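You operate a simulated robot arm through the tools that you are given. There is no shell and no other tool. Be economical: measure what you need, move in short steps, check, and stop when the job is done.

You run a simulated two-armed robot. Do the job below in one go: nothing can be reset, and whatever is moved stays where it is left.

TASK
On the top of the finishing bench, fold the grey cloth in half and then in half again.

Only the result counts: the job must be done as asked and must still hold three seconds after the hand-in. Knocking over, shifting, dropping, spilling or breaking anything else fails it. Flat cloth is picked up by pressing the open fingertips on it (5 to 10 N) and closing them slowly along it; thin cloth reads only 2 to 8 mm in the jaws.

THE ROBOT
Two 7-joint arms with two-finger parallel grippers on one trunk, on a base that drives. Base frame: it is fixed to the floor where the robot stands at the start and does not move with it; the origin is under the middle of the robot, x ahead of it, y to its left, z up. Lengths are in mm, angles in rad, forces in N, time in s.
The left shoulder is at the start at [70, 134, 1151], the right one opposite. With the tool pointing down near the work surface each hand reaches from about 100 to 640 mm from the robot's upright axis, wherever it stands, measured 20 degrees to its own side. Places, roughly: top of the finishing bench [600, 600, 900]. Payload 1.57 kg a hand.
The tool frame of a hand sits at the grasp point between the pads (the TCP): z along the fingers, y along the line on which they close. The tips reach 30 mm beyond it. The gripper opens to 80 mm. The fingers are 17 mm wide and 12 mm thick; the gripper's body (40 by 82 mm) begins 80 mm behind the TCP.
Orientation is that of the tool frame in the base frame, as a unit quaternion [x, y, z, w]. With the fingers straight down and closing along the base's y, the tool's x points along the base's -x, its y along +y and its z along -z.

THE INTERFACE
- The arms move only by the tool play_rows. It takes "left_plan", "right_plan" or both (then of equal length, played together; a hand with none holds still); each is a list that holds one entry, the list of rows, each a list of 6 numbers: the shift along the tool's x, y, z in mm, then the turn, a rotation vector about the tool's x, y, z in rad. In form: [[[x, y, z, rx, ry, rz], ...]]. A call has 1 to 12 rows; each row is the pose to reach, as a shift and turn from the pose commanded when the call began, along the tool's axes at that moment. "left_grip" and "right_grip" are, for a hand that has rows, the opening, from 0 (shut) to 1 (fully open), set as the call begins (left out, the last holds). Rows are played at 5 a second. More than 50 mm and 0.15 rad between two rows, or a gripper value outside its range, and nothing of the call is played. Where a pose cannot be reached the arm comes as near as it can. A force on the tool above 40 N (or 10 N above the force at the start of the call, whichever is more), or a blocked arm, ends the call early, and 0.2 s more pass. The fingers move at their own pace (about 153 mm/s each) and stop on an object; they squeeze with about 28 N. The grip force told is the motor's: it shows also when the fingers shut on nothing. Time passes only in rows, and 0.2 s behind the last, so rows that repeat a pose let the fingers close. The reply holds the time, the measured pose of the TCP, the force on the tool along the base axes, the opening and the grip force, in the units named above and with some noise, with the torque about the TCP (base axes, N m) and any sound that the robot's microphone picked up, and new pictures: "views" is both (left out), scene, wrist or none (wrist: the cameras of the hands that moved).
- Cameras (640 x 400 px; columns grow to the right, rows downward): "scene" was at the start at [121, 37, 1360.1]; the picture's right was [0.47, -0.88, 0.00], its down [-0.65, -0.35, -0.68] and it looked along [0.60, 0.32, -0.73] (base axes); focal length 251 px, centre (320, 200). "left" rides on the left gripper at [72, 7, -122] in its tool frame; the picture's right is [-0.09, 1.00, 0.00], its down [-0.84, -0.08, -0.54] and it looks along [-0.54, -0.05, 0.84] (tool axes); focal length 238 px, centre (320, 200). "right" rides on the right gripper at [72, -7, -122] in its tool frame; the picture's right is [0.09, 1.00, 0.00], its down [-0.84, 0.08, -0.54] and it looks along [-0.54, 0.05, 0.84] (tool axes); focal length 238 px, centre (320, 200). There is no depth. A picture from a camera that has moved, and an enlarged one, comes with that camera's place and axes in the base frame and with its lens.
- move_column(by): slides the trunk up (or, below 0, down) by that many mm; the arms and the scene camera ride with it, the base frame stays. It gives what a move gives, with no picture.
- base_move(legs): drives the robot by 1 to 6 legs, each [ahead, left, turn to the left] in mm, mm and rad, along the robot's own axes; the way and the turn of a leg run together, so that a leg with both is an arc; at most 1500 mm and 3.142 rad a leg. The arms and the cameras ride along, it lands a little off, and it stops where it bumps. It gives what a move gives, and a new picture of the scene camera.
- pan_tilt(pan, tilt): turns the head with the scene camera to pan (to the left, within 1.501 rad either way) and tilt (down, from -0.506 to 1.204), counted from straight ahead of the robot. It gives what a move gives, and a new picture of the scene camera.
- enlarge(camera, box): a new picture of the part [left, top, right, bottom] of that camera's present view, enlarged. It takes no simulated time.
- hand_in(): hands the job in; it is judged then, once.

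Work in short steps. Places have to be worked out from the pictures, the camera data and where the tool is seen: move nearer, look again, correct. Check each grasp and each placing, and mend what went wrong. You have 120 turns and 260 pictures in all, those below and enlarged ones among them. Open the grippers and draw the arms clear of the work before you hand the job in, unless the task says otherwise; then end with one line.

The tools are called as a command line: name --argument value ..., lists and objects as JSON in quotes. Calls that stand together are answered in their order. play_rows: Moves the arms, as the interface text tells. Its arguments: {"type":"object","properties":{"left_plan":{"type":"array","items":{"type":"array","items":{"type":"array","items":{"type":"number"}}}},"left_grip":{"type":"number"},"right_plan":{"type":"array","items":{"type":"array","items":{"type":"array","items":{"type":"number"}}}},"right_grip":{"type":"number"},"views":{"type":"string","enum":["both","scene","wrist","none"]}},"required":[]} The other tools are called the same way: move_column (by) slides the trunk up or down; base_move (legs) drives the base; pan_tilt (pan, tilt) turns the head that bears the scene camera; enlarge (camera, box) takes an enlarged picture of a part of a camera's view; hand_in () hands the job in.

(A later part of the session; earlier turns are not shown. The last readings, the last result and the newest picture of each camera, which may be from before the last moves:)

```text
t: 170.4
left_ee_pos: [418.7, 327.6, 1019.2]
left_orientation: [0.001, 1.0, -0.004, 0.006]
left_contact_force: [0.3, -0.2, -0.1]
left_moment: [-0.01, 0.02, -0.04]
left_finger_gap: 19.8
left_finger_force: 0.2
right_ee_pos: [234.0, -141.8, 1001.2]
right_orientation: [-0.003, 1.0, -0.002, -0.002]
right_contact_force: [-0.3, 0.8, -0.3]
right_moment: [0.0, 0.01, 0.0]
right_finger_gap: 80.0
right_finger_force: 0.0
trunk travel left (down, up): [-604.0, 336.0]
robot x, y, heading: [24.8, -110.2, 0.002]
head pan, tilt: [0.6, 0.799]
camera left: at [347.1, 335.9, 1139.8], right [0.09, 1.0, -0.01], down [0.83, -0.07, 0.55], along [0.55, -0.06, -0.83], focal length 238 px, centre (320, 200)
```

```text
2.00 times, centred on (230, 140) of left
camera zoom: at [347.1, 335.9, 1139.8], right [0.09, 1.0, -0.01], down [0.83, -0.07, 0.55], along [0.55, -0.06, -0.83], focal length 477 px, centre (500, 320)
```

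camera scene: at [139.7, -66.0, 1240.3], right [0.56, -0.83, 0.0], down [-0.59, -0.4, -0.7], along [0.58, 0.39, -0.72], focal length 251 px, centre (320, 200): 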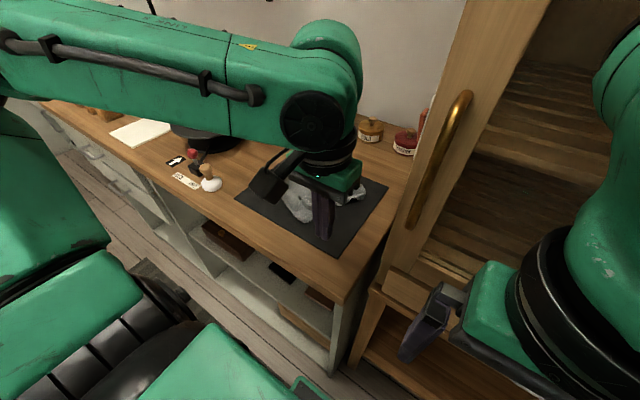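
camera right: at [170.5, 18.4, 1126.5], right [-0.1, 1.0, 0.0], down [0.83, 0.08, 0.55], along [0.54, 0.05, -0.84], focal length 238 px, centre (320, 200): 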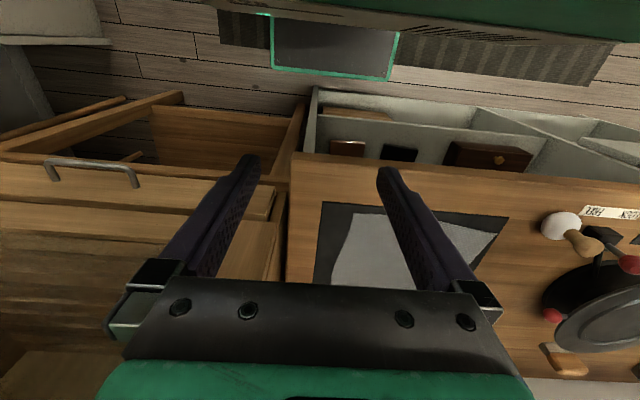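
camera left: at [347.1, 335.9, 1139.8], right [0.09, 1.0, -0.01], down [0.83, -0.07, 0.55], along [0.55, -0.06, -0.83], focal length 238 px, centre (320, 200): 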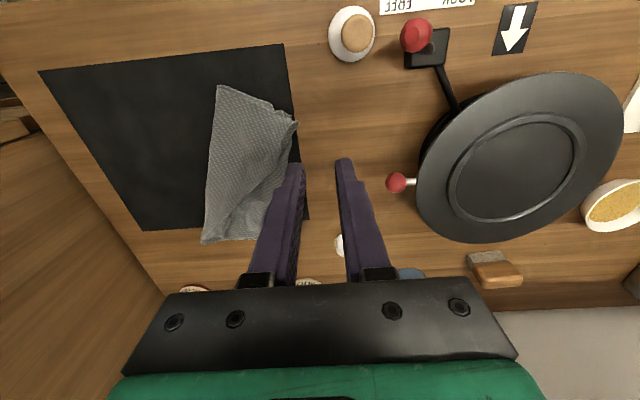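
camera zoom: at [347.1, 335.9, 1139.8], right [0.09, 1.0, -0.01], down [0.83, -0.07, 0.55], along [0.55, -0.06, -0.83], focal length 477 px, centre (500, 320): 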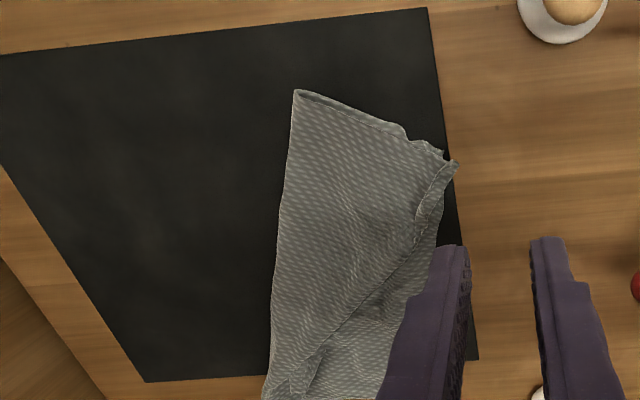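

Beautiful: a clean straight crease. Step 3: R's corner (≈(588,148)) must now go to Fa (≈(598,228)). Hover near R and look.

play_rows --left_plan '[[[-35, -30, 10, 0, 0, 0], [-70, -65, 25, 0, 0, 0], [-105, -105, 40, 0, 0, 0], [-135, -140, 55, 0, 0, 0], [-151, -167, 75, 0, 0, 0], [-151, -167, 92, 0, 0, 0]]]' --left_grip 0.28 --views "wrist"

enlarge --camera "left" --box '[220, 60, 440, 220]'

enlarge --camera "scene" --box '[270, 130, 370, 210]'

```text
refused: row 2 steps farther than a row can; nothing moved
```

```text
2.50 times, centred on (330, 140) of left
camera zoom: at [347.1, 335.9, 1139.8], right [0.09, 1.0, -0.01], down [0.83, -0.07, 0.55], along [0.55, -0.06, -0.83], focal length 596 px, centre (295, 350)
```

zoom: 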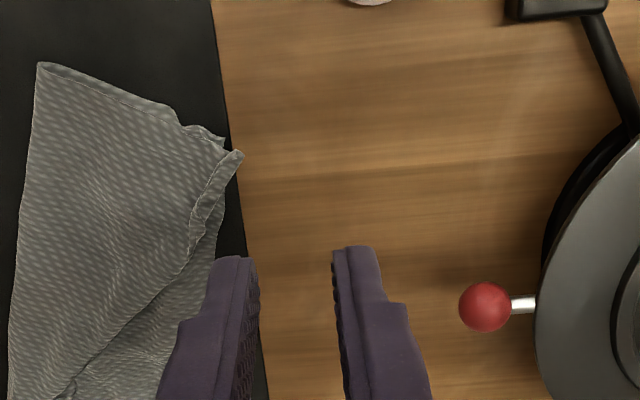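

```text
5.00 times, centred on (320, 170) of scene
camera zoom: at [139.5, -64.5, 1240.2], right [0.56, -0.83, 0.0], down [-0.59, -0.41, -0.7], along [0.58, 0.39, -0.72], focal length 1253 px, centre (320, 350)
```

zoom: 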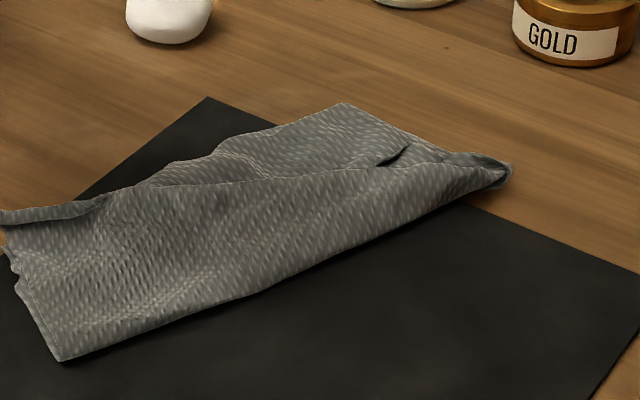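

R's tip is at ≈(585,182); it needs only ≈(+10,+47). Hover at (570,160) and descend.

play_rows --left_plan '[[[-30, -30, 10, 0, 0, 0], [-60, -62, 22, 0, 0, 0], [-90, -95, 35, 0, 0, 0], [-118, -127, 50, 0, 0, 0], [-143, -155, 72, 0, 0, 0], [-151, -167, 105, 0, 0, 0], [-151, -167, 119, 0, 0, 0], [-151, -167, 123, 0, 0, 0]]]' --left_grip 0.24 --views "wrist"

enlarge --camera "left" --box '[220, 60, 440, 220]'

```text
t: 172.2
left_ee_pos: [574.1, 158.6, 897.9]
left_orientation: [0.0, 1.0, -0.004, 0.005]
left_contact_force: [-0.4, -0.8, 0.1]
left_moment: [0.01, 0.0, -0.02]
left_finger_gap: 19.2
left_finger_force: 0.1
right_ee_pos: [234.5, -142.7, 1001.4]
right_orientation: [-0.003, 1.0, -0.002, -0.001]
right_contact_force: [-0.5, -0.2, 0.2]
right_moment: [-0.05, -0.02, 0.01]
right_finger_gap: 80.2
right_finger_force: 0.0
trunk travel left (down, up): [-604.0, 336.0]
robot x, y, heading: [20.6, -111.6, 0.006]
head pan, tilt: [0.6, 0.799]
camera left: at [500.2, 166.5, 1018.7], right [0.09, 1.0, -0.01], down [0.83, -0.07, 0.55], along [0.55, -0.06, -0.83], focal length 238 px, centre (320, 200)
```

left: 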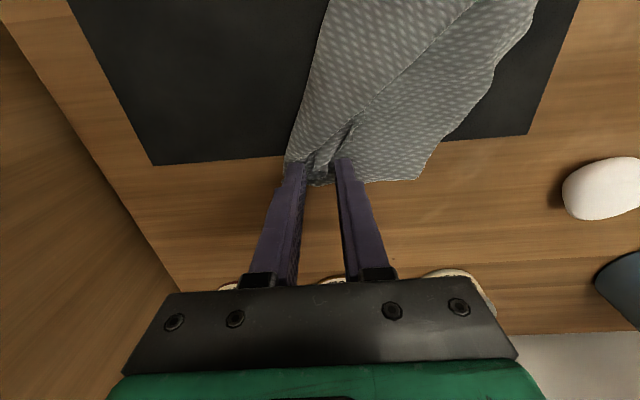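

```text
2.50 times, centred on (330, 140) of left
camera zoom: at [500.2, 166.5, 1018.7], right [0.09, 1.0, -0.01], down [0.83, -0.07, 0.55], along [0.55, -0.06, -0.83], focal length 596 px, centre (295, 350)
```

zoom: 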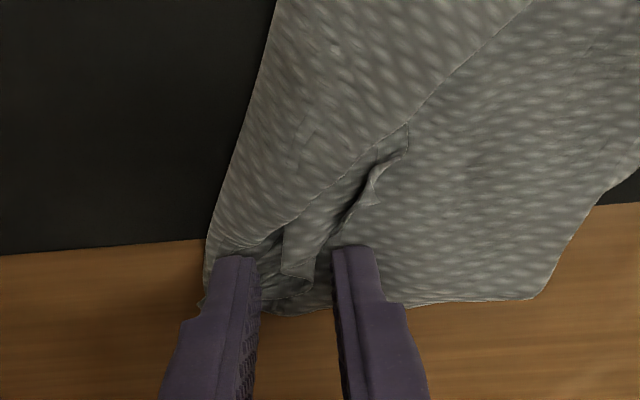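

R's tip is bunched; better to pinch the top layer just inside it at (557,170) and shift it by (+10,+47).

play_rows --left_plan '[[[8, 5, -8, 0, 0, 0], [17, 11, -6, 0, 0, 0], [17, 11, 1, 0, 0, 0], [17, 11, 3.5, 0, 0, 0]]]' --left_grip 0.26 --views "none"

play_rows --left_plan '[[[0, 0, 0.3, 0, 0, 0]]]' --left_grip 0.17 --views "none"

play_rows --left_plan '[[[0, 0, 0.2, 0, 0, 0]]]' --left_grip 0.09 --views "none"

play_rows --left_plan '[[[0, 0, 0, 0, 0, 0], [0, 0, 0, 0, 0, 0], [0, 0, 0, 0, 0, 0], [0, 4, -12, 0, 0, 0], [-2, 12, -22, 0, 0, 0]]]' --left_grip 0.0 --views "wrist"

```text
t: 173.2
left_ee_pos: [556.4, 169.6, 895.8]
left_orientation: [-0.001, 1.0, -0.004, 0.006]
left_contact_force: [-0.2, 0.7, 2.7]
left_moment: [0.03, -0.04, -0.01]
left_finger_gap: 20.8
left_finger_force: 0.0
right_ee_pos: [233.5, -143.6, 1001.0]
right_orientation: [-0.003, 1.0, -0.002, -0.002]
right_contact_force: [0.0, -0.1, 0.9]
right_moment: [0.02, -0.05, 0.0]
right_finger_gap: 80.1
right_finger_force: 0.0
trunk travel left (down, up): [-604.0, 336.0]
robot x, y, heading: [20.1, -113.6, 0.001]
head pan, tilt: [0.6, 0.799]
```

```text
t: 173.6
left_ee_pos: [555.4, 169.2, 895.3]
left_orientation: [0.0, 1.0, -0.003, 0.006]
left_contact_force: [0.0, 1.0, 4.0]
left_moment: [-0.05, 0.01, 0.02]
left_finger_gap: 12.7
left_finger_force: 0.0
right_ee_pos: [233.4, -143.7, 1001.1]
right_orientation: [-0.003, 1.0, -0.003, -0.002]
right_contact_force: [-0.4, 0.1, -0.1]
right_moment: [-0.02, -0.02, -0.02]
right_finger_gap: 79.7
right_finger_force: 0.2
trunk travel left (down, up): [-604.0, 336.0]
robot x, y, heading: [25.0, -107.0, -0.001]
head pan, tilt: [0.6, 0.799]
```

```text
t: 174.0
left_ee_pos: [555.3, 168.7, 895.8]
left_orientation: [0.001, 1.0, -0.003, 0.006]
left_contact_force: [0.5, 0.6, 6.6]
left_moment: [0.0, 0.05, -0.02]
left_finger_gap: 6.2
left_finger_force: 0.0
right_ee_pos: [234.6, -142.9, 1000.7]
right_orientation: [-0.002, 1.0, -0.003, -0.002]
right_contact_force: [-0.2, 0.3, 0.4]
right_moment: [0.0, 0.01, -0.02]
right_finger_gap: 80.1
right_finger_force: 0.0
trunk travel left (down, up): [-604.0, 336.0]
robot x, y, heading: [23.1, -112.4, -0.001]
head pan, tilt: [0.6, 0.799]
```

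```text
t: 175.2
left_ee_pos: [557.0, 181.3, 915.1]
left_orientation: [0.001, 1.0, -0.004, 0.005]
left_contact_force: [0.4, 0.2, -0.9]
left_moment: [-0.02, -0.03, 0.02]
left_finger_gap: 2.1
left_finger_force: 23.7
right_ee_pos: [235.1, -142.6, 1001.1]
right_orientation: [-0.002, 1.0, -0.002, -0.003]
right_contact_force: [0.3, 0.7, 0.0]
right_moment: [0.01, -0.02, 0.01]
right_finger_gap: 79.9
right_finger_force: 0.1
trunk travel left (down, up): [-604.0, 336.0]
robot x, y, heading: [21.8, -110.6, -0.003]
head pan, tilt: [0.6, 0.799]
camera left: at [484.5, 189.6, 1036.4], right [0.09, 1.0, -0.01], down [0.83, -0.07, 0.55], along [0.55, -0.06, -0.83], focal length 238 px, centre (320, 200)
```

left: 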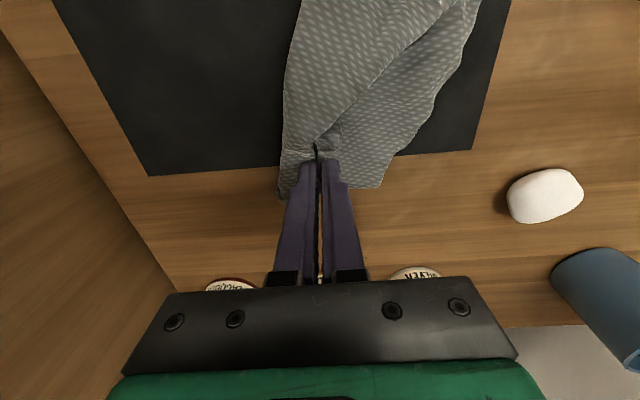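

Held. Shift it over to (567,224), set down, release, view.

play_rows --left_plan '[[[-3, 14, -5, 0, 0, 0], [-6, 28, -3, 0, 0, 0], [-9, 42, 6, 0, 0, 0], [-9, 43, 17, 0, 0, 0]]]' --views "none"

play_rows --left_plan '[[[0, 0, 0, 0, 0, 0], [0, 0, -20, 0, 0, 0], [10, 5, -60, 0, 0, 0], [40, 30, -85, 0, 0, 0], [75, 55, -100, 0, 0, 0], [110, 80, -110, 0, 0, 0], [140, 105, -120, 0, 0, 0]]]' --left_grip 0.25 --views "none"

enlarge --camera "scene" --box '[260, 130, 380, 230]'

enlarge --camera "left" --box '[120, 50, 340, 250]'

```text
t: 176.2
left_ee_pos: [566.5, 223.2, 899.3]
left_orientation: [0.001, 1.0, -0.003, 0.006]
left_contact_force: [-1.0, 0.1, -0.3]
left_moment: [-0.01, 0.01, -0.02]
left_finger_gap: 1.9
left_finger_force: 23.7
right_ee_pos: [234.7, -143.3, 1000.6]
right_orientation: [-0.003, 1.0, -0.002, -0.002]
right_contact_force: [0.1, -0.4, -0.4]
right_moment: [-0.01, 0.0, -0.02]
right_finger_gap: 80.0
right_finger_force: 0.1
trunk travel left (down, up): [-604.0, 336.0]
robot x, y, heading: [22.4, -107.2, 0.003]
head pan, tilt: [0.6, 0.799]
```

```text
t: 177.8
left_ee_pos: [423.9, 331.9, 1016.6]
left_orientation: [0.001, 1.0, -0.005, 0.006]
left_contact_force: [0.4, -0.3, 0.2]
left_moment: [-0.05, 0.01, 0.0]
left_finger_gap: 20.0
left_finger_force: 0.0
right_ee_pos: [233.4, -141.5, 1000.8]
right_orientation: [-0.003, 1.0, -0.002, -0.001]
right_contact_force: [-0.6, 1.1, -0.3]
right_moment: [0.04, 0.0, -0.02]
right_finger_gap: 79.9
right_finger_force: 0.0
trunk travel left (down, up): [-604.0, 336.0]
robot x, y, heading: [21.7, -111.7, -0.007]
head pan, tilt: [0.6, 0.799]
```

```text
4.00 times, centred on (320, 180) of scene
camera zoom: at [138.1, -64.7, 1240.4], right [0.56, -0.83, 0.0], down [-0.59, -0.41, -0.7], along [0.58, 0.39, -0.72], focal length 1003 px, centre (320, 280)
```

zoom: 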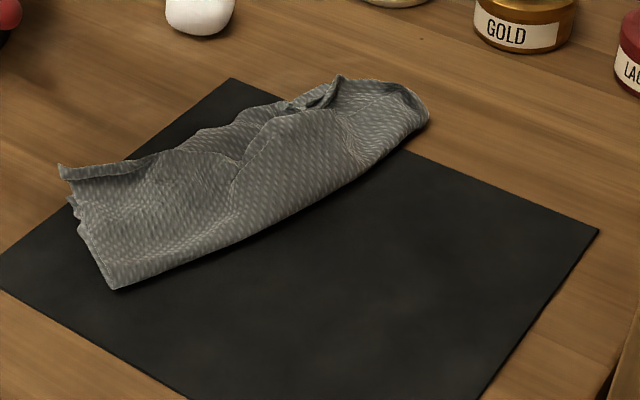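

```text
2.00 times, centred on (230, 150) of left
camera zoom: at [351.4, 339.7, 1137.7], right [0.09, 1.0, -0.01], down [0.83, -0.07, 0.55], along [0.55, -0.06, -0.83], focal length 477 px, centre (500, 300)
```

zoom: 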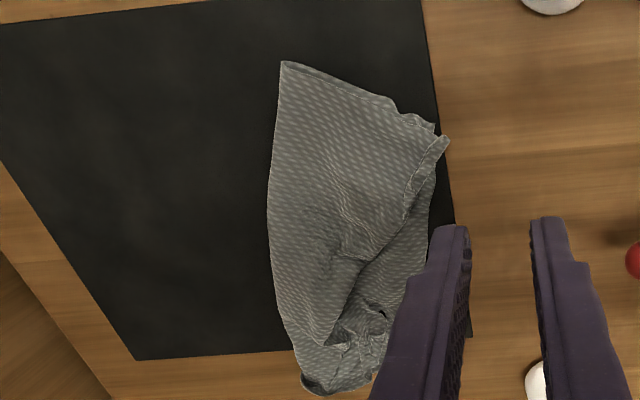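

Fold 1 is done: a strip from near end (378,225)–(433,316) to far end (594,165)–(598,235). Fold 2: pinch both layers at the near end (≈(415,262)) with firm pressure and carry it over to the far end. Pinch and check.

play_rows --left_plan '[[[5, -35, 30, 0, 0, 0], [9, -68, 65, 0, 0, 0], [9, -70, 105, 0, 0, 0], [9, -70, 118, 0, 0, 0], [9, -70, 122, 0, 0, 0]]]' --left_grip 0.4 --views "wrist"

play_rows --left_plan '[[[0, 0, 0.6, 0, 0, 0]]]' --left_grip 0.28 --views "none"

play_rows --left_plan '[[[0, 0, 0.5, 0, 0, 0]]]' --left_grip 0.18 --views "none"

play_rows --left_plan '[[[0, 0, 0.3, 0, 0, 0]]]' --left_grip 0.1 --views "none"

play_rows --left_plan '[[[0, 0, 0, 0, 0, 0], [0, 0, 0, 0, 0, 0], [0, 0, 0, 0, 0, 0], [0, 0, -15, 0, 0, 0], [0, 0, -35, 0, 0, 0]]]' --left_grip 0.0 --views "wrist"

enlarge --camera "scene" --box '[260, 130, 380, 230]'

```text
t: 179.0
left_ee_pos: [418.1, 259.2, 895.3]
left_orientation: [0.001, 1.0, -0.004, 0.006]
left_contact_force: [0.1, -0.7, 3.2]
left_moment: [0.08, 0.02, 0.0]
left_finger_gap: 32.2
left_finger_force: 0.0
right_ee_pos: [234.1, -143.2, 1001.7]
right_orientation: [-0.002, 1.0, -0.003, -0.001]
right_contact_force: [-0.2, -0.9, 0.0]
right_moment: [0.01, 0.02, -0.04]
right_finger_gap: 79.9
right_finger_force: 0.1
trunk travel left (down, up): [-604.0, 336.0]
robot x, y, heading: [23.4, -109.9, 0.002]
head pan, tilt: [0.6, 0.799]
camera left: at [345.1, 266.7, 1015.8], right [0.09, 1.0, -0.01], down [0.83, -0.07, 0.55], along [0.55, -0.06, -0.83], focal length 238 px, centre (320, 200)
```

left: 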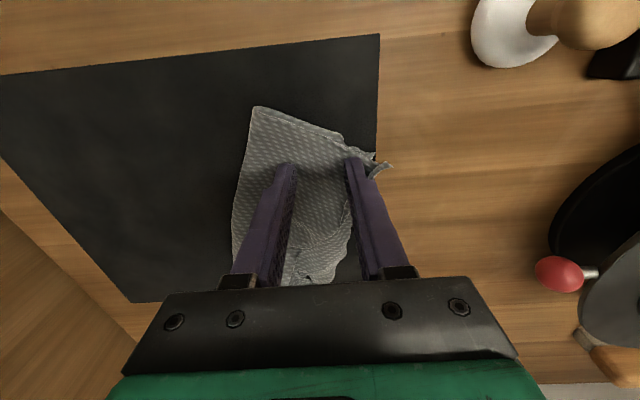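

```text
t: 179.4
left_ee_pos: [417.4, 259.5, 894.8]
left_orientation: [0.001, 1.0, -0.004, 0.007]
left_contact_force: [0.5, -1.3, 5.0]
left_moment: [0.1, 0.0, -0.04]
left_finger_gap: 21.6
left_finger_force: 0.1
right_ee_pos: [234.2, -143.0, 1000.9]
right_orientation: [-0.003, 1.0, -0.002, -0.001]
right_contact_force: [-0.4, 0.2, 0.1]
right_moment: [0.0, -0.01, -0.02]
right_finger_gap: 80.0
right_finger_force: 0.2
trunk travel left (down, up): [-604.0, 336.0]
robot x, y, heading: [22.4, -113.3, -0.002]
head pan, tilt: [0.6, 0.799]
```

```text
t: 179.8
left_ee_pos: [417.5, 259.3, 894.7]
left_orientation: [0.001, 1.0, -0.004, 0.006]
left_contact_force: [0.6, -1.2, 6.6]
left_moment: [0.05, 0.01, 0.02]
left_finger_gap: 12.7
left_finger_force: 0.0
right_ee_pos: [233.5, -142.0, 1001.5]
right_orientation: [-0.002, 1.0, -0.002, -0.001]
right_contact_force: [0.2, 0.3, -1.0]
right_moment: [-0.01, 0.0, -0.02]
right_finger_gap: 79.9
right_finger_force: 0.1
trunk travel left (down, up): [-604.0, 336.0]
robot x, y, heading: [22.4, -114.2, -0.002]
head pan, tilt: [0.6, 0.799]
```

```text
t: 180.2
left_ee_pos: [417.6, 258.7, 895.1]
left_orientation: [0.0, 1.0, -0.003, 0.005]
left_contact_force: [-0.1, -2.2, 7.5]
left_moment: [0.03, 0.0, 0.0]
left_finger_gap: 5.6
left_finger_force: 0.0
right_ee_pos: [233.3, -144.1, 1000.5]
right_orientation: [-0.002, 1.0, -0.001, -0.002]
right_contact_force: [0.1, -0.2, -0.8]
right_moment: [0.0, -0.02, -0.01]
right_finger_gap: 79.7
right_finger_force: 0.0
trunk travel left (down, up): [-604.0, 336.0]
robot x, y, heading: [23.5, -113.1, -0.002]
head pan, tilt: [0.6, 0.799]
```

```text
t: 181.4
left_ee_pos: [415.4, 259.6, 928.7]
left_orientation: [0.001, 1.0, -0.004, 0.006]
left_contact_force: [0.2, 0.1, 0.5]
left_moment: [-0.01, 0.0, -0.03]
left_finger_gap: 0.1
left_finger_force: 21.8
right_ee_pos: [233.6, -143.6, 1001.0]
right_orientation: [-0.003, 1.0, -0.002, -0.002]
right_contact_force: [0.2, 0.8, -0.1]
right_moment: [0.02, -0.03, 0.01]
right_finger_gap: 80.1
right_finger_force: 0.0
trunk travel left (down, up): [-604.0, 336.0]
robot x, y, heading: [21.5, -108.8, 0.002]
head pan, tilt: [0.6, 0.799]
camera left: at [343.6, 267.2, 1049.1], right [0.09, 1.0, -0.01], down [0.83, -0.07, 0.55], along [0.55, -0.06, -0.83], focal length 238 px, centre (320, 200)
```

left: 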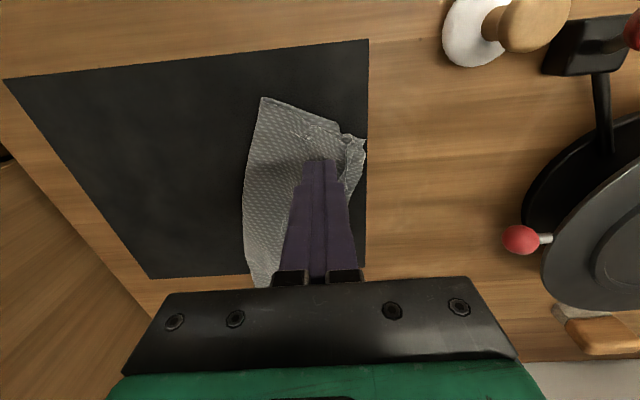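

```text
4.00 times, centred on (320, 180) of scene
camera zoom: at [138.9, -66.3, 1240.4], right [0.56, -0.83, 0.0], down [-0.59, -0.4, -0.7], along [0.58, 0.39, -0.72], focal length 1003 px, centre (320, 280)
```

zoom: 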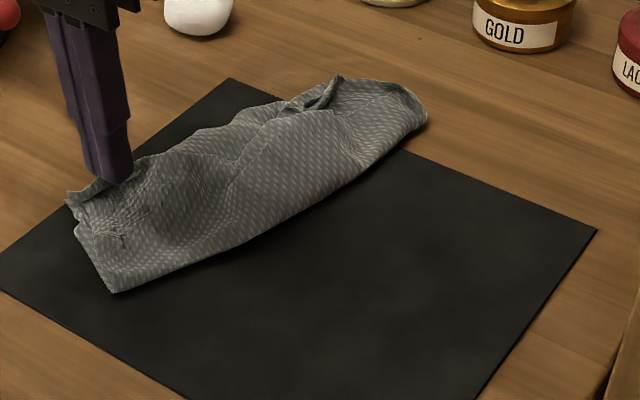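

The right finger was off the cloth. The near end runs (374,219)→(413,296); re-pinch fully on cloth at (406,245).

play_rows --left_plan '[[[10, -14, 0, 0, 0, 0], [10, -14, 20, 0, 0, 0], [10, -14, 31, 0, 0, 0], [10, -14, 34.5, 0, 0, 0]]]' --left_grip 0.33 --views "none"

play_rows --left_plan '[[[0, 0, 0.6, 0, 0, 0]]]' --left_grip 0.22 --views "none"

play_rows --left_plan '[[[0, 0, 0.4, 0, 0, 0]]]' --left_grip 0.12 --views "none"

play_rows --left_plan '[[[0, 0, 0, 0, 0, 0], [0, 0, 0, 0, 0, 0], [0, 0, 0, 0, 0, 0], [0, 0, -15, 0, 0, 0], [0, 0, -40, 0, 0, 0]]]' --left_grip 0.0 --views "wrist"

enlarge --camera "scene" --box '[260, 130, 380, 230]'

```text
t: 182.4
left_ee_pos: [409.0, 245.6, 894.5]
left_orientation: [0.0, 1.0, -0.003, 0.006]
left_contact_force: [0.8, 0.0, 4.0]
left_moment: [0.09, -0.02, -0.01]
left_finger_gap: 26.9
left_finger_force: 0.1
right_ee_pos: [233.2, -142.3, 1001.6]
right_orientation: [-0.003, 1.0, -0.002, -0.002]
right_contact_force: [-0.4, 0.1, 0.0]
right_moment: [0.0, -0.01, 0.02]
right_finger_gap: 79.8
right_finger_force: 0.1
trunk travel left (down, up): [-604.0, 336.0]
robot x, y, heading: [22.5, -110.7, -0.001]
head pan, tilt: [0.6, 0.799]
```

```text
t: 182.8
left_ee_pos: [407.9, 244.7, 895.2]
left_orientation: [0.0, 1.0, -0.004, 0.006]
left_contact_force: [0.5, 0.2, 7.1]
left_moment: [0.06, -0.01, -0.01]
left_finger_gap: 17.5
left_finger_force: 0.0
right_ee_pos: [233.2, -143.3, 1001.4]
right_orientation: [-0.002, 1.0, -0.002, -0.002]
right_contact_force: [0.4, -0.5, -0.4]
right_moment: [-0.03, 0.01, 0.02]
right_finger_gap: 80.2
right_finger_force: 0.1
trunk travel left (down, up): [-604.0, 336.0]
robot x, y, heading: [24.2, -108.4, -0.002]
head pan, tilt: [0.6, 0.799]
```

```text
t: 183.2
left_ee_pos: [407.7, 245.1, 893.0]
left_orientation: [0.0, 1.0, -0.003, 0.006]
left_contact_force: [0.2, 0.5, 11.9]
left_moment: [0.15, 0.01, -0.05]
left_finger_gap: 10.0
left_finger_force: 0.6
right_ee_pos: [233.3, -143.5, 1002.4]
right_orientation: [-0.002, 1.0, -0.002, 0.0]
right_contact_force: [0.3, -0.5, 0.7]
right_moment: [0.01, -0.01, 0.0]
right_finger_gap: 80.1
right_finger_force: 0.1
trunk travel left (down, up): [-604.0, 336.0]
robot x, y, heading: [24.9, -109.1, 0.002]
head pan, tilt: [0.6, 0.799]
```

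```text
t: 184.4
left_ee_pos: [408.1, 244.8, 933.0]
left_orientation: [0.001, 1.0, -0.004, 0.005]
left_contact_force: [0.2, -0.6, -0.6]
left_moment: [0.01, 0.04, -0.01]
left_finger_gap: 1.9
left_finger_force: 23.6
right_ee_pos: [233.2, -143.3, 1001.6]
right_orientation: [-0.002, 1.0, -0.002, -0.002]
right_contact_force: [0.4, 0.1, -0.2]
right_moment: [0.0, 0.0, 0.02]
right_finger_gap: 79.9
right_finger_force: 0.1
trunk travel left (down, up): [-604.0, 336.0]
robot x, y, heading: [20.9, -112.7, -0.002]
head pan, tilt: [0.6, 0.799]
camera left: at [334.3, 253.4, 1054.0], right [0.09, 1.0, -0.01], down [0.83, -0.07, 0.55], along [0.55, -0.06, -0.83], focal length 238 px, centre (320, 200)
```

left: 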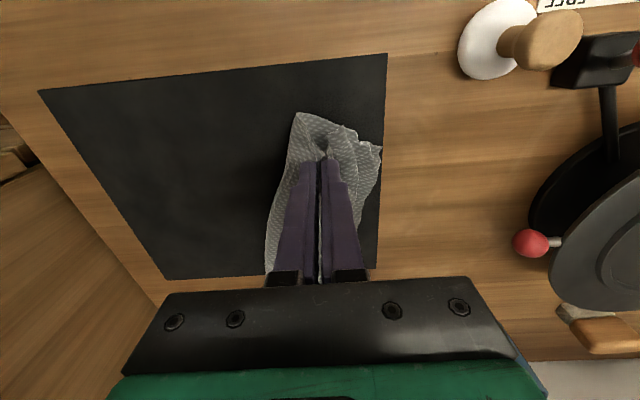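

```text
4.00 times, centred on (320, 180) of scene
camera zoom: at [138.7, -66.6, 1240.3], right [0.56, -0.83, 0.0], down [-0.59, -0.4, -0.7], along [0.58, 0.39, -0.72], focal length 1003 px, centre (320, 280)
```

zoom: 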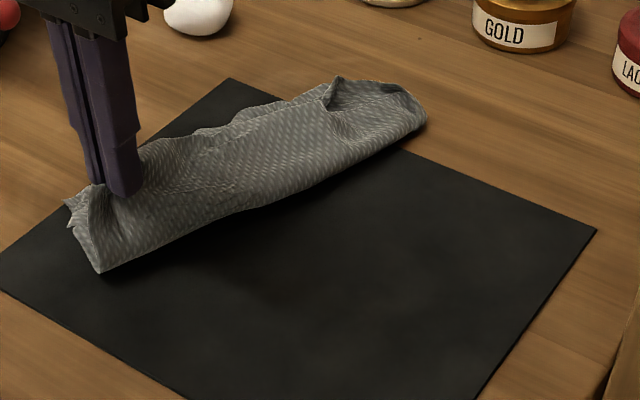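

Held; the near end lifts. Carry it low along the strip to the far end, TCP ≈(578,206), and set down.

play_rows --left_plan '[[[-20, -4, -3, 0, 0, 0], [-45, -10, -5, 0, 0, 0], [-72, -16, -5, 0, 0, 0], [-100, -22, -5, 0, 0, 0], [-128, -29, -3, 0, 0, 0], [-152, -35, 5, 0, 0, 0], [-168, -39, 18, 0, 0, 0], [-171, -40, 32, 0, 0, 0]]]' --views "wrist"

enlarge --camera "scene" --box '[260, 120, 380, 220]'

```text
t: 186.2
left_ee_pos: [580.3, 205.7, 903.5]
left_orientation: [0.001, 1.0, -0.004, 0.005]
left_contact_force: [-0.1, 0.8, 0.9]
left_moment: [-0.01, 0.01, 0.01]
left_finger_gap: 1.7
left_finger_force: 23.5
right_ee_pos: [233.4, -141.8, 1001.8]
right_orientation: [-0.002, 1.0, -0.003, -0.001]
right_contact_force: [-0.2, 0.0, 0.3]
right_moment: [0.01, 0.0, 0.02]
right_finger_gap: 80.1
right_finger_force: 0.0
trunk travel left (down, up): [-604.0, 336.0]
robot x, y, heading: [27.3, -110.7, -0.001]
head pan, tilt: [0.6, 0.799]
camera left: at [506.5, 213.3, 1023.6], right [0.09, 1.0, -0.01], down [0.83, -0.07, 0.55], along [0.55, -0.06, -0.83], focal length 238 px, centre (320, 200)
```

left: 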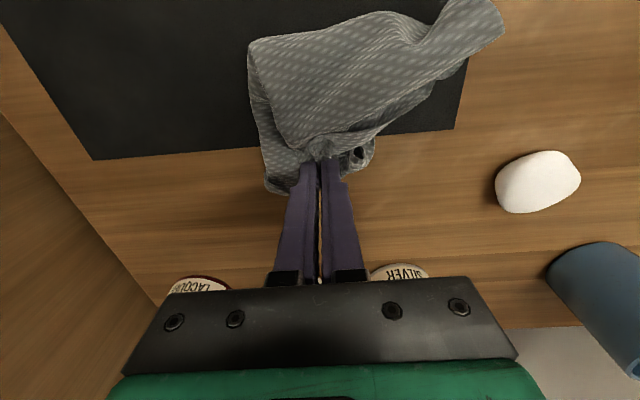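

```text
4.00 times, centred on (320, 170) of scene
camera zoom: at [139.2, -65.5, 1240.4], right [0.56, -0.83, 0.0], down [-0.59, -0.4, -0.7], along [0.58, 0.39, -0.72], focal length 1003 px, centre (320, 320)
```

zoom: 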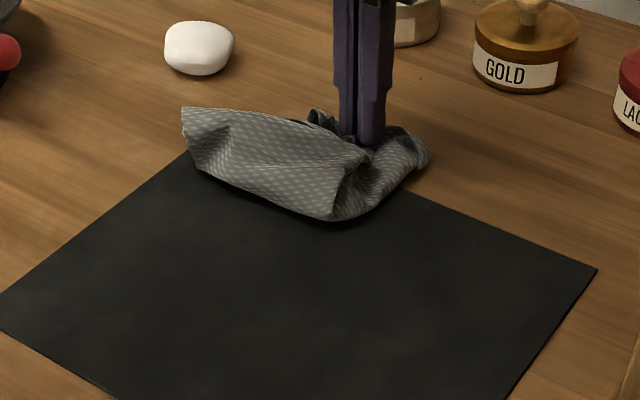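

Most folded over; the bottom layer's corner T lags as a tail on the left. Release and look.

play_rows --left_plan '[[[0, 0, 4, 0, 0, 0], [0, 0, 4, 0, 0, 0]]]' --views "none"

play_rows --left_plan '[[[0, 0, 0, 0, 0, 0], [0, 0, -20, 0, 0, 0], [10, -5, -60, 0, 0, 0], [45, -10, -85, 0, 0, 0], [85, -10, -100, 0, 0, 0], [125, -10, -110, 0, 0, 0], [165, -10, -110, 0, 0, 0], [200, -10, -110, 0, 0, 0]]]' --left_grip 0.28 --views "wrist"

enlarge --camera "scene" --box '[270, 125, 370, 205]'

enlarge --camera "left" --box '[200, 150, 480, 330]'

```text
t: 186.8
left_ee_pos: [579.9, 206.0, 900.3]
left_orientation: [0.001, 1.0, -0.003, 0.005]
left_contact_force: [-0.6, -0.6, 1.7]
left_moment: [0.0, -0.01, -0.04]
left_finger_gap: 1.6
left_finger_force: 23.3
right_ee_pos: [233.4, -142.1, 1001.0]
right_orientation: [-0.002, 1.0, -0.003, -0.002]
right_contact_force: [0.2, -0.9, -0.4]
right_moment: [-0.05, -0.02, -0.01]
right_finger_gap: 80.1
right_finger_force: 0.2
trunk travel left (down, up): [-604.0, 336.0]
robot x, y, heading: [22.7, -109.0, 0.002]
head pan, tilt: [0.6, 0.799]
```

```text
t: 188.6
left_ee_pos: [375.6, 196.0, 1007.8]
left_orientation: [0.001, 1.0, -0.003, 0.006]
left_contact_force: [0.2, -0.7, 0.1]
left_moment: [-0.01, -0.01, 0.01]
left_finger_gap: 22.3
left_finger_force: 0.0
right_ee_pos: [233.6, -142.3, 1000.7]
right_orientation: [-0.003, 1.0, -0.003, 0.0]
right_contact_force: [0.1, 0.2, -0.1]
right_moment: [-0.01, -0.03, 0.0]
right_finger_gap: 80.2
right_finger_force: 0.0
trunk travel left (down, up): [-604.0, 336.0]
robot x, y, heading: [21.3, -111.5, 0.001]
head pan, tilt: [0.6, 0.799]
camera left: at [303.3, 204.7, 1128.5], right [0.09, 1.0, -0.01], down [0.83, -0.07, 0.55], along [0.55, -0.06, -0.83], focal length 238 px, centre (320, 200)
```

left: 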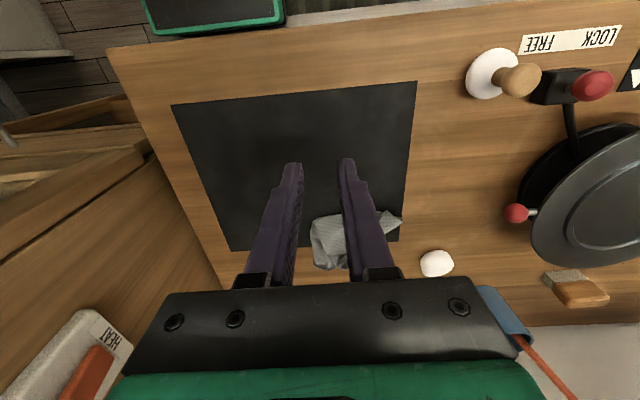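

```text
5.00 times, centred on (320, 165) of scene
camera zoom: at [138.1, -65.2, 1240.5], right [0.56, -0.83, 0.0], down [-0.59, -0.4, -0.7], along [0.58, 0.39, -0.72], focal length 1253 px, centre (320, 375)
```

zoom: 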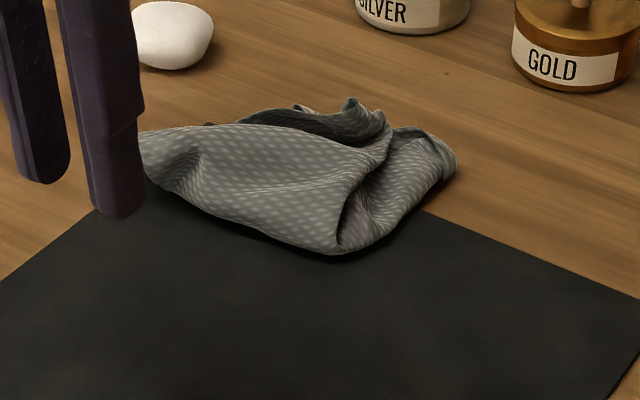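

```text
2.22 times, centred on (340, 240) of left
camera zoom: at [303.3, 204.7, 1128.5], right [0.09, 1.0, -0.01], down [0.83, -0.07, 0.55], along [0.55, -0.06, -0.83], focal length 530 px, centre (276, 111)
```

zoom: 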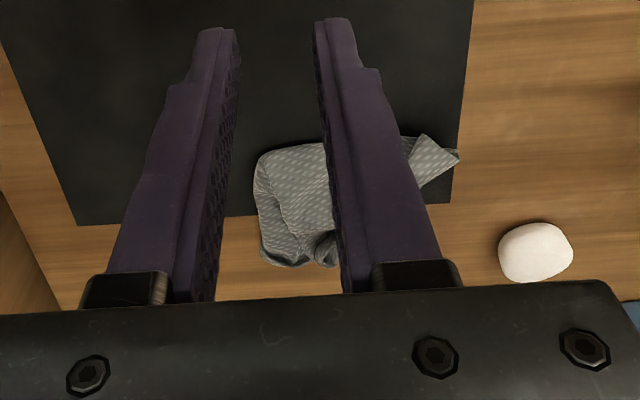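

The packet now spans x≈510–615, y≈165–250, with tail tip T at ≈(520,297). Pinch the tail at (527,281) and fold it onto the packet toward the far edge.

play_rows --left_plan '[[[-38, 21, 0, 0, 0, 0], [-76, 42, 5, 0, 0, 0], [-114, 63, 20, 0, 0, 0], [-150, 83, 45, 0, 0, 0], [-151, 84, 85, 0, 0, 0]]]' --left_grip 0.28 --views "wrist"

enlarge --camera "left" --box '[200, 60, 420, 220]'

```text
t: 189.8
left_ee_pos: [530.3, 280.4, 922.5]
left_orientation: [-0.001, 1.0, -0.004, 0.006]
left_contact_force: [-0.2, -0.2, -0.5]
left_moment: [-0.02, 0.0, 0.01]
left_finger_gap: 22.2
left_finger_force: 0.1
right_ee_pos: [233.8, -142.1, 1001.2]
right_orientation: [-0.002, 1.0, -0.002, -0.002]
right_contact_force: [0.2, 0.5, 0.3]
right_moment: [-0.02, 0.0, 0.02]
right_finger_gap: 79.8
right_finger_force: 0.1
trunk travel left (down, up): [-604.0, 336.0]
robot x, y, heading: [29.5, -108.2, 0.003]
head pan, tilt: [0.6, 0.799]
camera left: at [456.8, 288.5, 1041.7], right [0.09, 1.0, -0.01], down [0.83, -0.07, 0.55], along [0.55, -0.06, -0.83], focal length 238 px, centre (320, 200)
```

left: 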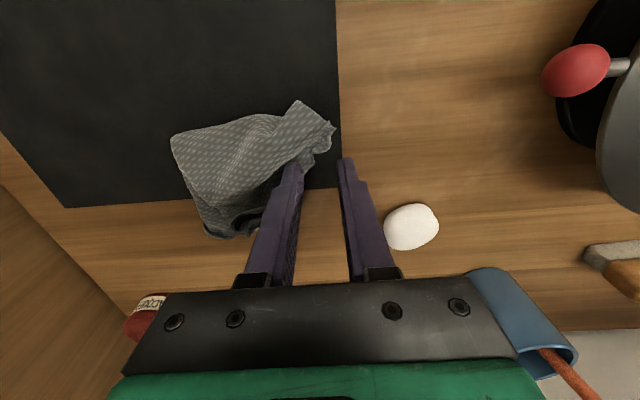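

```text
2.50 times, centred on (310, 140) of left
camera zoom: at [456.8, 288.5, 1041.7], right [0.09, 1.0, -0.01], down [0.83, -0.07, 0.55], along [0.55, -0.06, -0.83], focal length 596 px, centre (345, 350)
```

zoom: 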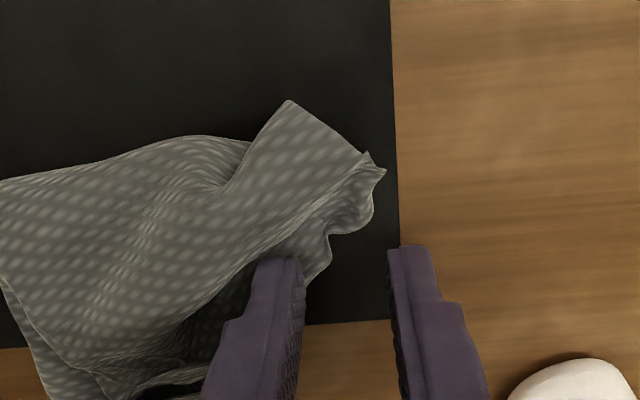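

Tail end edge at (489,268)–(511,292). Pinch at (513,266), then fold it over to (573,226).

play_rows --left_plan '[[[10, -8, 0, 0, 0, 0], [17, -14, 12, 0, 0, 0], [17, -14, 24, 0, 0, 0], [17, -14, 28.5, 0, 0, 0]]]' --left_grip 0.23 --views "none"

play_rows --left_plan '[[[0, 0, 0.6, 0, 0, 0]]]' --left_grip 0.15 --views "none"

play_rows --left_plan '[[[0, 0, 0.4, 0, 0, 0]]]' --left_grip 0.08 --views "none"

play_rows --left_plan '[[[0, 0, 0, 0, 0, 0], [0, 0, 0, 0, 0, 0], [0, 0, 0, 0, 0, 0], [0, 0, -15, 0, 0, 0], [0, 0, -30, 0, 0, 0]]]' --left_grip 0.0 --views "wrist"

```text
t: 190.8
left_ee_pos: [512.4, 265.4, 895.4]
left_orientation: [0.001, 1.0, -0.004, 0.007]
left_contact_force: [2.0, 0.3, 4.3]
left_moment: [0.07, -0.1, -0.02]
left_finger_gap: 18.5
left_finger_force: 0.0
right_ee_pos: [233.5, -142.7, 1001.6]
right_orientation: [-0.002, 1.0, -0.003, -0.002]
right_contact_force: [-0.4, 0.0, 1.3]
right_moment: [-0.01, -0.01, 0.02]
right_finger_gap: 80.0
right_finger_force: 0.1
trunk travel left (down, up): [-604.0, 336.0]
robot x, y, heading: [23.3, -110.6, 0.001]
head pan, tilt: [0.6, 0.799]
```

```text
t: 191.2
left_ee_pos: [512.8, 264.7, 895.4]
left_orientation: [0.001, 1.0, -0.003, 0.007]
left_contact_force: [1.1, 1.5, 8.8]
left_moment: [0.1, -0.02, 0.01]
left_finger_gap: 11.9
left_finger_force: 0.2
right_ee_pos: [233.7, -143.2, 1003.1]
right_orientation: [-0.003, 1.0, -0.002, -0.002]
right_contact_force: [0.4, 0.0, -0.1]
right_moment: [0.0, 0.0, 0.05]
right_finger_gap: 80.0
right_finger_force: 0.1
trunk travel left (down, up): [-604.0, 336.0]
robot x, y, heading: [20.3, -111.6, -0.002]
head pan, tilt: [0.6, 0.799]
```

```text
t: 191.6
left_ee_pos: [512.7, 264.8, 893.5]
left_orientation: [0.0, 1.0, -0.004, 0.007]
left_contact_force: [3.0, -0.8, 11.8]
left_moment: [0.08, -0.13, -0.01]
left_finger_gap: 6.0
left_finger_force: 0.1
right_ee_pos: [232.7, -144.1, 1001.4]
right_orientation: [-0.003, 1.0, -0.002, -0.001]
right_contact_force: [-0.7, -0.6, 1.0]
right_moment: [0.03, -0.02, -0.01]
right_finger_gap: 79.8
right_finger_force: 0.2
trunk travel left (down, up): [-604.0, 336.0]
robot x, y, heading: [20.7, -112.4, -0.004]
head pan, tilt: [0.6, 0.799]
```

```text
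t: 192.8
left_ee_pos: [511.7, 264.8, 923.9]
left_orientation: [0.001, 1.0, -0.004, 0.004]
left_contact_force: [0.4, -0.3, 0.4]
left_moment: [0.01, -0.01, 0.0]
left_finger_gap: 1.0
left_finger_force: 23.1
right_ee_pos: [233.8, -142.5, 1001.8]
right_orientation: [-0.003, 1.0, -0.003, -0.001]
right_contact_force: [0.1, -0.1, 0.5]
right_moment: [0.0, -0.02, 0.04]
right_finger_gap: 80.3
right_finger_force: 0.1
trunk travel left (down, up): [-604.0, 336.0]
robot x, y, heading: [21.1, -108.1, -0.003]
head pan, tilt: [0.6, 0.799]
camera left: at [439.1, 273.2, 1044.3], right [0.09, 1.0, -0.01], down [0.83, -0.07, 0.55], along [0.55, -0.06, -0.83], focal length 238 px, centre (320, 200)
```

left: 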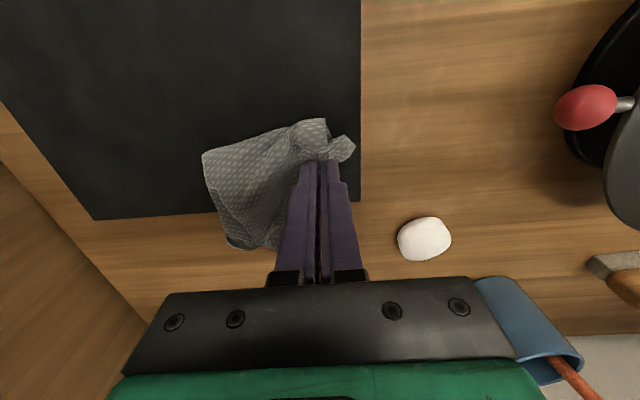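

A small pinch (1.0 mm) holds. Move it over to (570,228), lower, release and look.

play_rows --left_plan '[[[-14, -8, -8, 0, 0, 0], [-28, -17, -12, 0, 0, 0], [-44, -27, -10, 0, 0, 0], [-58, -36, 2, 0, 0, 0], [-58, -36, 18, 0, 0, 0]]]' --views "wrist"

play_rows --left_plan '[[[0, 0, 0, 0, 0, 0], [0, 0, -20, 0, 0, 0], [5, -5, -60, 0, 0, 0], [35, -10, -90, 0, 0, 0], [70, -25, -105, 0, 0, 0], [105, -45, -110, 0, 0, 0], [140, -70, -110, 0, 0, 0], [170, -100, -110, 0, 0, 0]]]' --left_grip 0.28 --views "wrist"

enlarge --camera "scene" --box '[270, 120, 370, 200]'

enlarge --camera "left" --box '[330, 130, 550, 290]'

```text
t: 194.0
left_ee_pos: [570.2, 230.0, 906.2]
left_orientation: [0.001, 1.0, -0.003, 0.005]
left_contact_force: [0.4, -0.2, 1.5]
left_moment: [0.03, -0.03, 0.01]
left_finger_gap: 1.2
left_finger_force: 23.3
right_ee_pos: [233.7, -141.4, 1002.8]
right_orientation: [-0.003, 1.0, -0.003, -0.002]
right_contact_force: [0.2, -0.2, -0.4]
right_moment: [0.0, 0.01, 0.02]
right_finger_gap: 79.9
right_finger_force: 0.1
trunk travel left (down, up): [-604.0, 336.0]
robot x, y, heading: [23.4, -111.4, -0.004]
head pan, tilt: [0.6, 0.799]
camera left: at [497.7, 237.6, 1027.0], right [0.09, 1.0, -0.01], down [0.83, -0.07, 0.55], along [0.55, -0.06, -0.83], focal length 238 px, centre (320, 200)
```

left: 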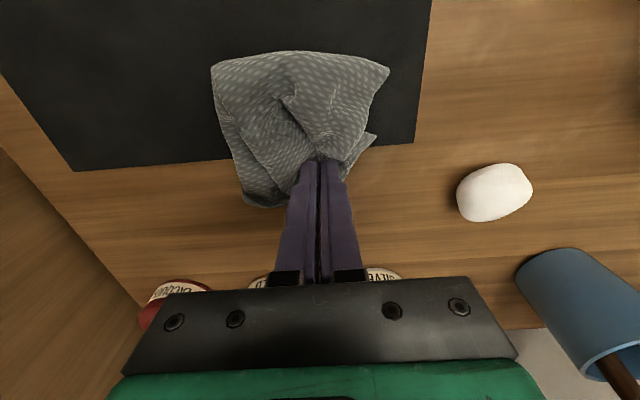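

```text
t: 195.8
left_ee_pos: [397.0, 128.8, 1015.8]
left_orientation: [0.0, 1.0, -0.003, 0.006]
left_contact_force: [-0.4, -0.2, -0.3]
left_moment: [0.01, 0.0, -0.02]
left_finger_gap: 22.5
left_finger_force: 0.1
right_ee_pos: [234.1, -142.3, 1001.6]
right_orientation: [-0.002, 1.0, -0.002, -0.001]
right_contact_force: [-0.2, -0.6, 0.0]
right_moment: [0.0, -0.01, -0.01]
right_finger_gap: 79.9
right_finger_force: 0.0
trunk travel left (down, up): [-604.0, 336.0]
robot x, y, heading: [19.5, -110.8, -0.002]
head pan, tilt: [0.6, 0.799]
camera left: at [324.4, 135.7, 1136.1], right [0.09, 1.0, -0.01], down [0.83, -0.07, 0.55], along [0.55, -0.06, -0.83], focal length 238 px, centre (320, 200)
```

left: 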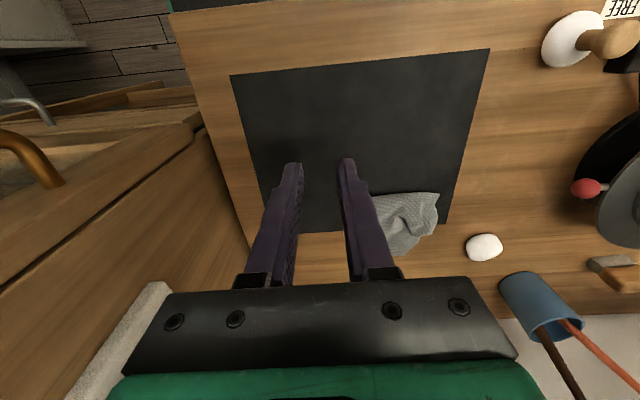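

```text
5.00 times, centred on (320, 160) of scene
camera zoom: at [138.4, -66.9, 1240.5], right [0.56, -0.83, 0.0], down [-0.59, -0.4, -0.7], along [0.58, 0.39, -0.72], focal length 1253 px, centre (320, 400)
```

zoom: 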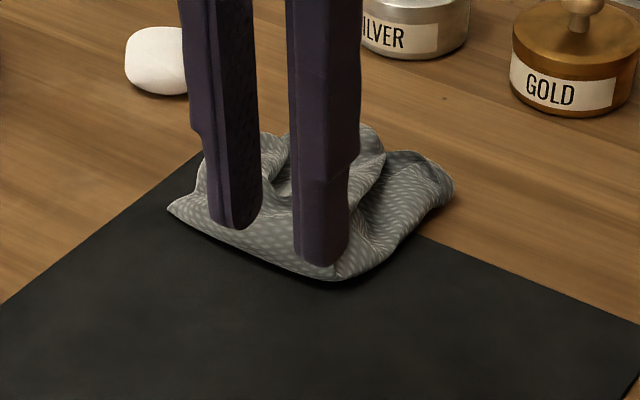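

```text
2.50 times, centred on (440, 210) of left
camera zoom: at [324.4, 135.7, 1136.1], right [0.09, 1.0, -0.01], down [0.83, -0.07, 0.55], along [0.55, -0.06, -0.83], focal length 596 px, centre (20, 175)
```

zoom: 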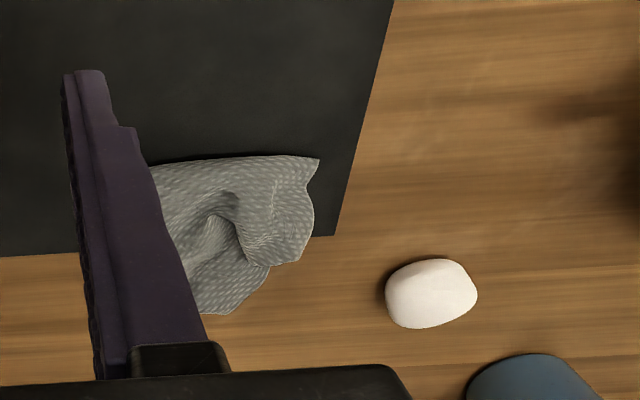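

The packet is now compact and squarish. Retreat the hand fully for an unobstructed look.

play_rows --left_plan '[[[20, 40, -20, 0, 0, 0], [40, 85, -40, 0, 0, 0], [60, 130, -50, 0, 0, 0], [70, 170, -60, 0, 0, 0], [75, 210, -70, 0, 0, 0]]]' --views "scene"

enlarge --camera "scene" --box '[270, 120, 370, 200]'

enlarge --camera "left" --box '[150, 130, 350, 290]'

```text
refused: row 2 steps farther than a row can; nothing moved
```

```text
5.00 times, centred on (320, 160) of scene
camera zoom: at [138.4, -66.9, 1240.5], right [0.56, -0.83, 0.0], down [-0.59, -0.4, -0.7], along [0.58, 0.39, -0.72], focal length 1253 px, centre (320, 400)
```

zoom: 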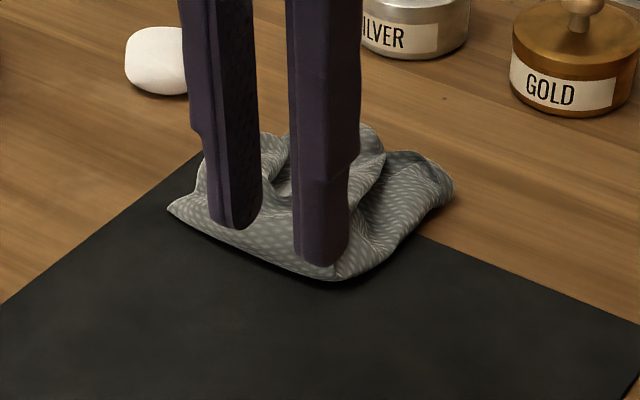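

```text
2.50 times, centred on (250, 210) of left
camera zoom: at [324.4, 135.7, 1136.1], right [0.09, 1.0, -0.01], down [0.83, -0.07, 0.55], along [0.55, -0.06, -0.83], focal length 596 px, centre (495, 175)
```

zoom: 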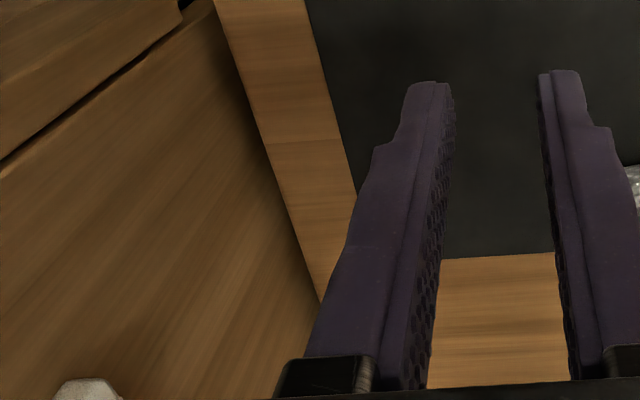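

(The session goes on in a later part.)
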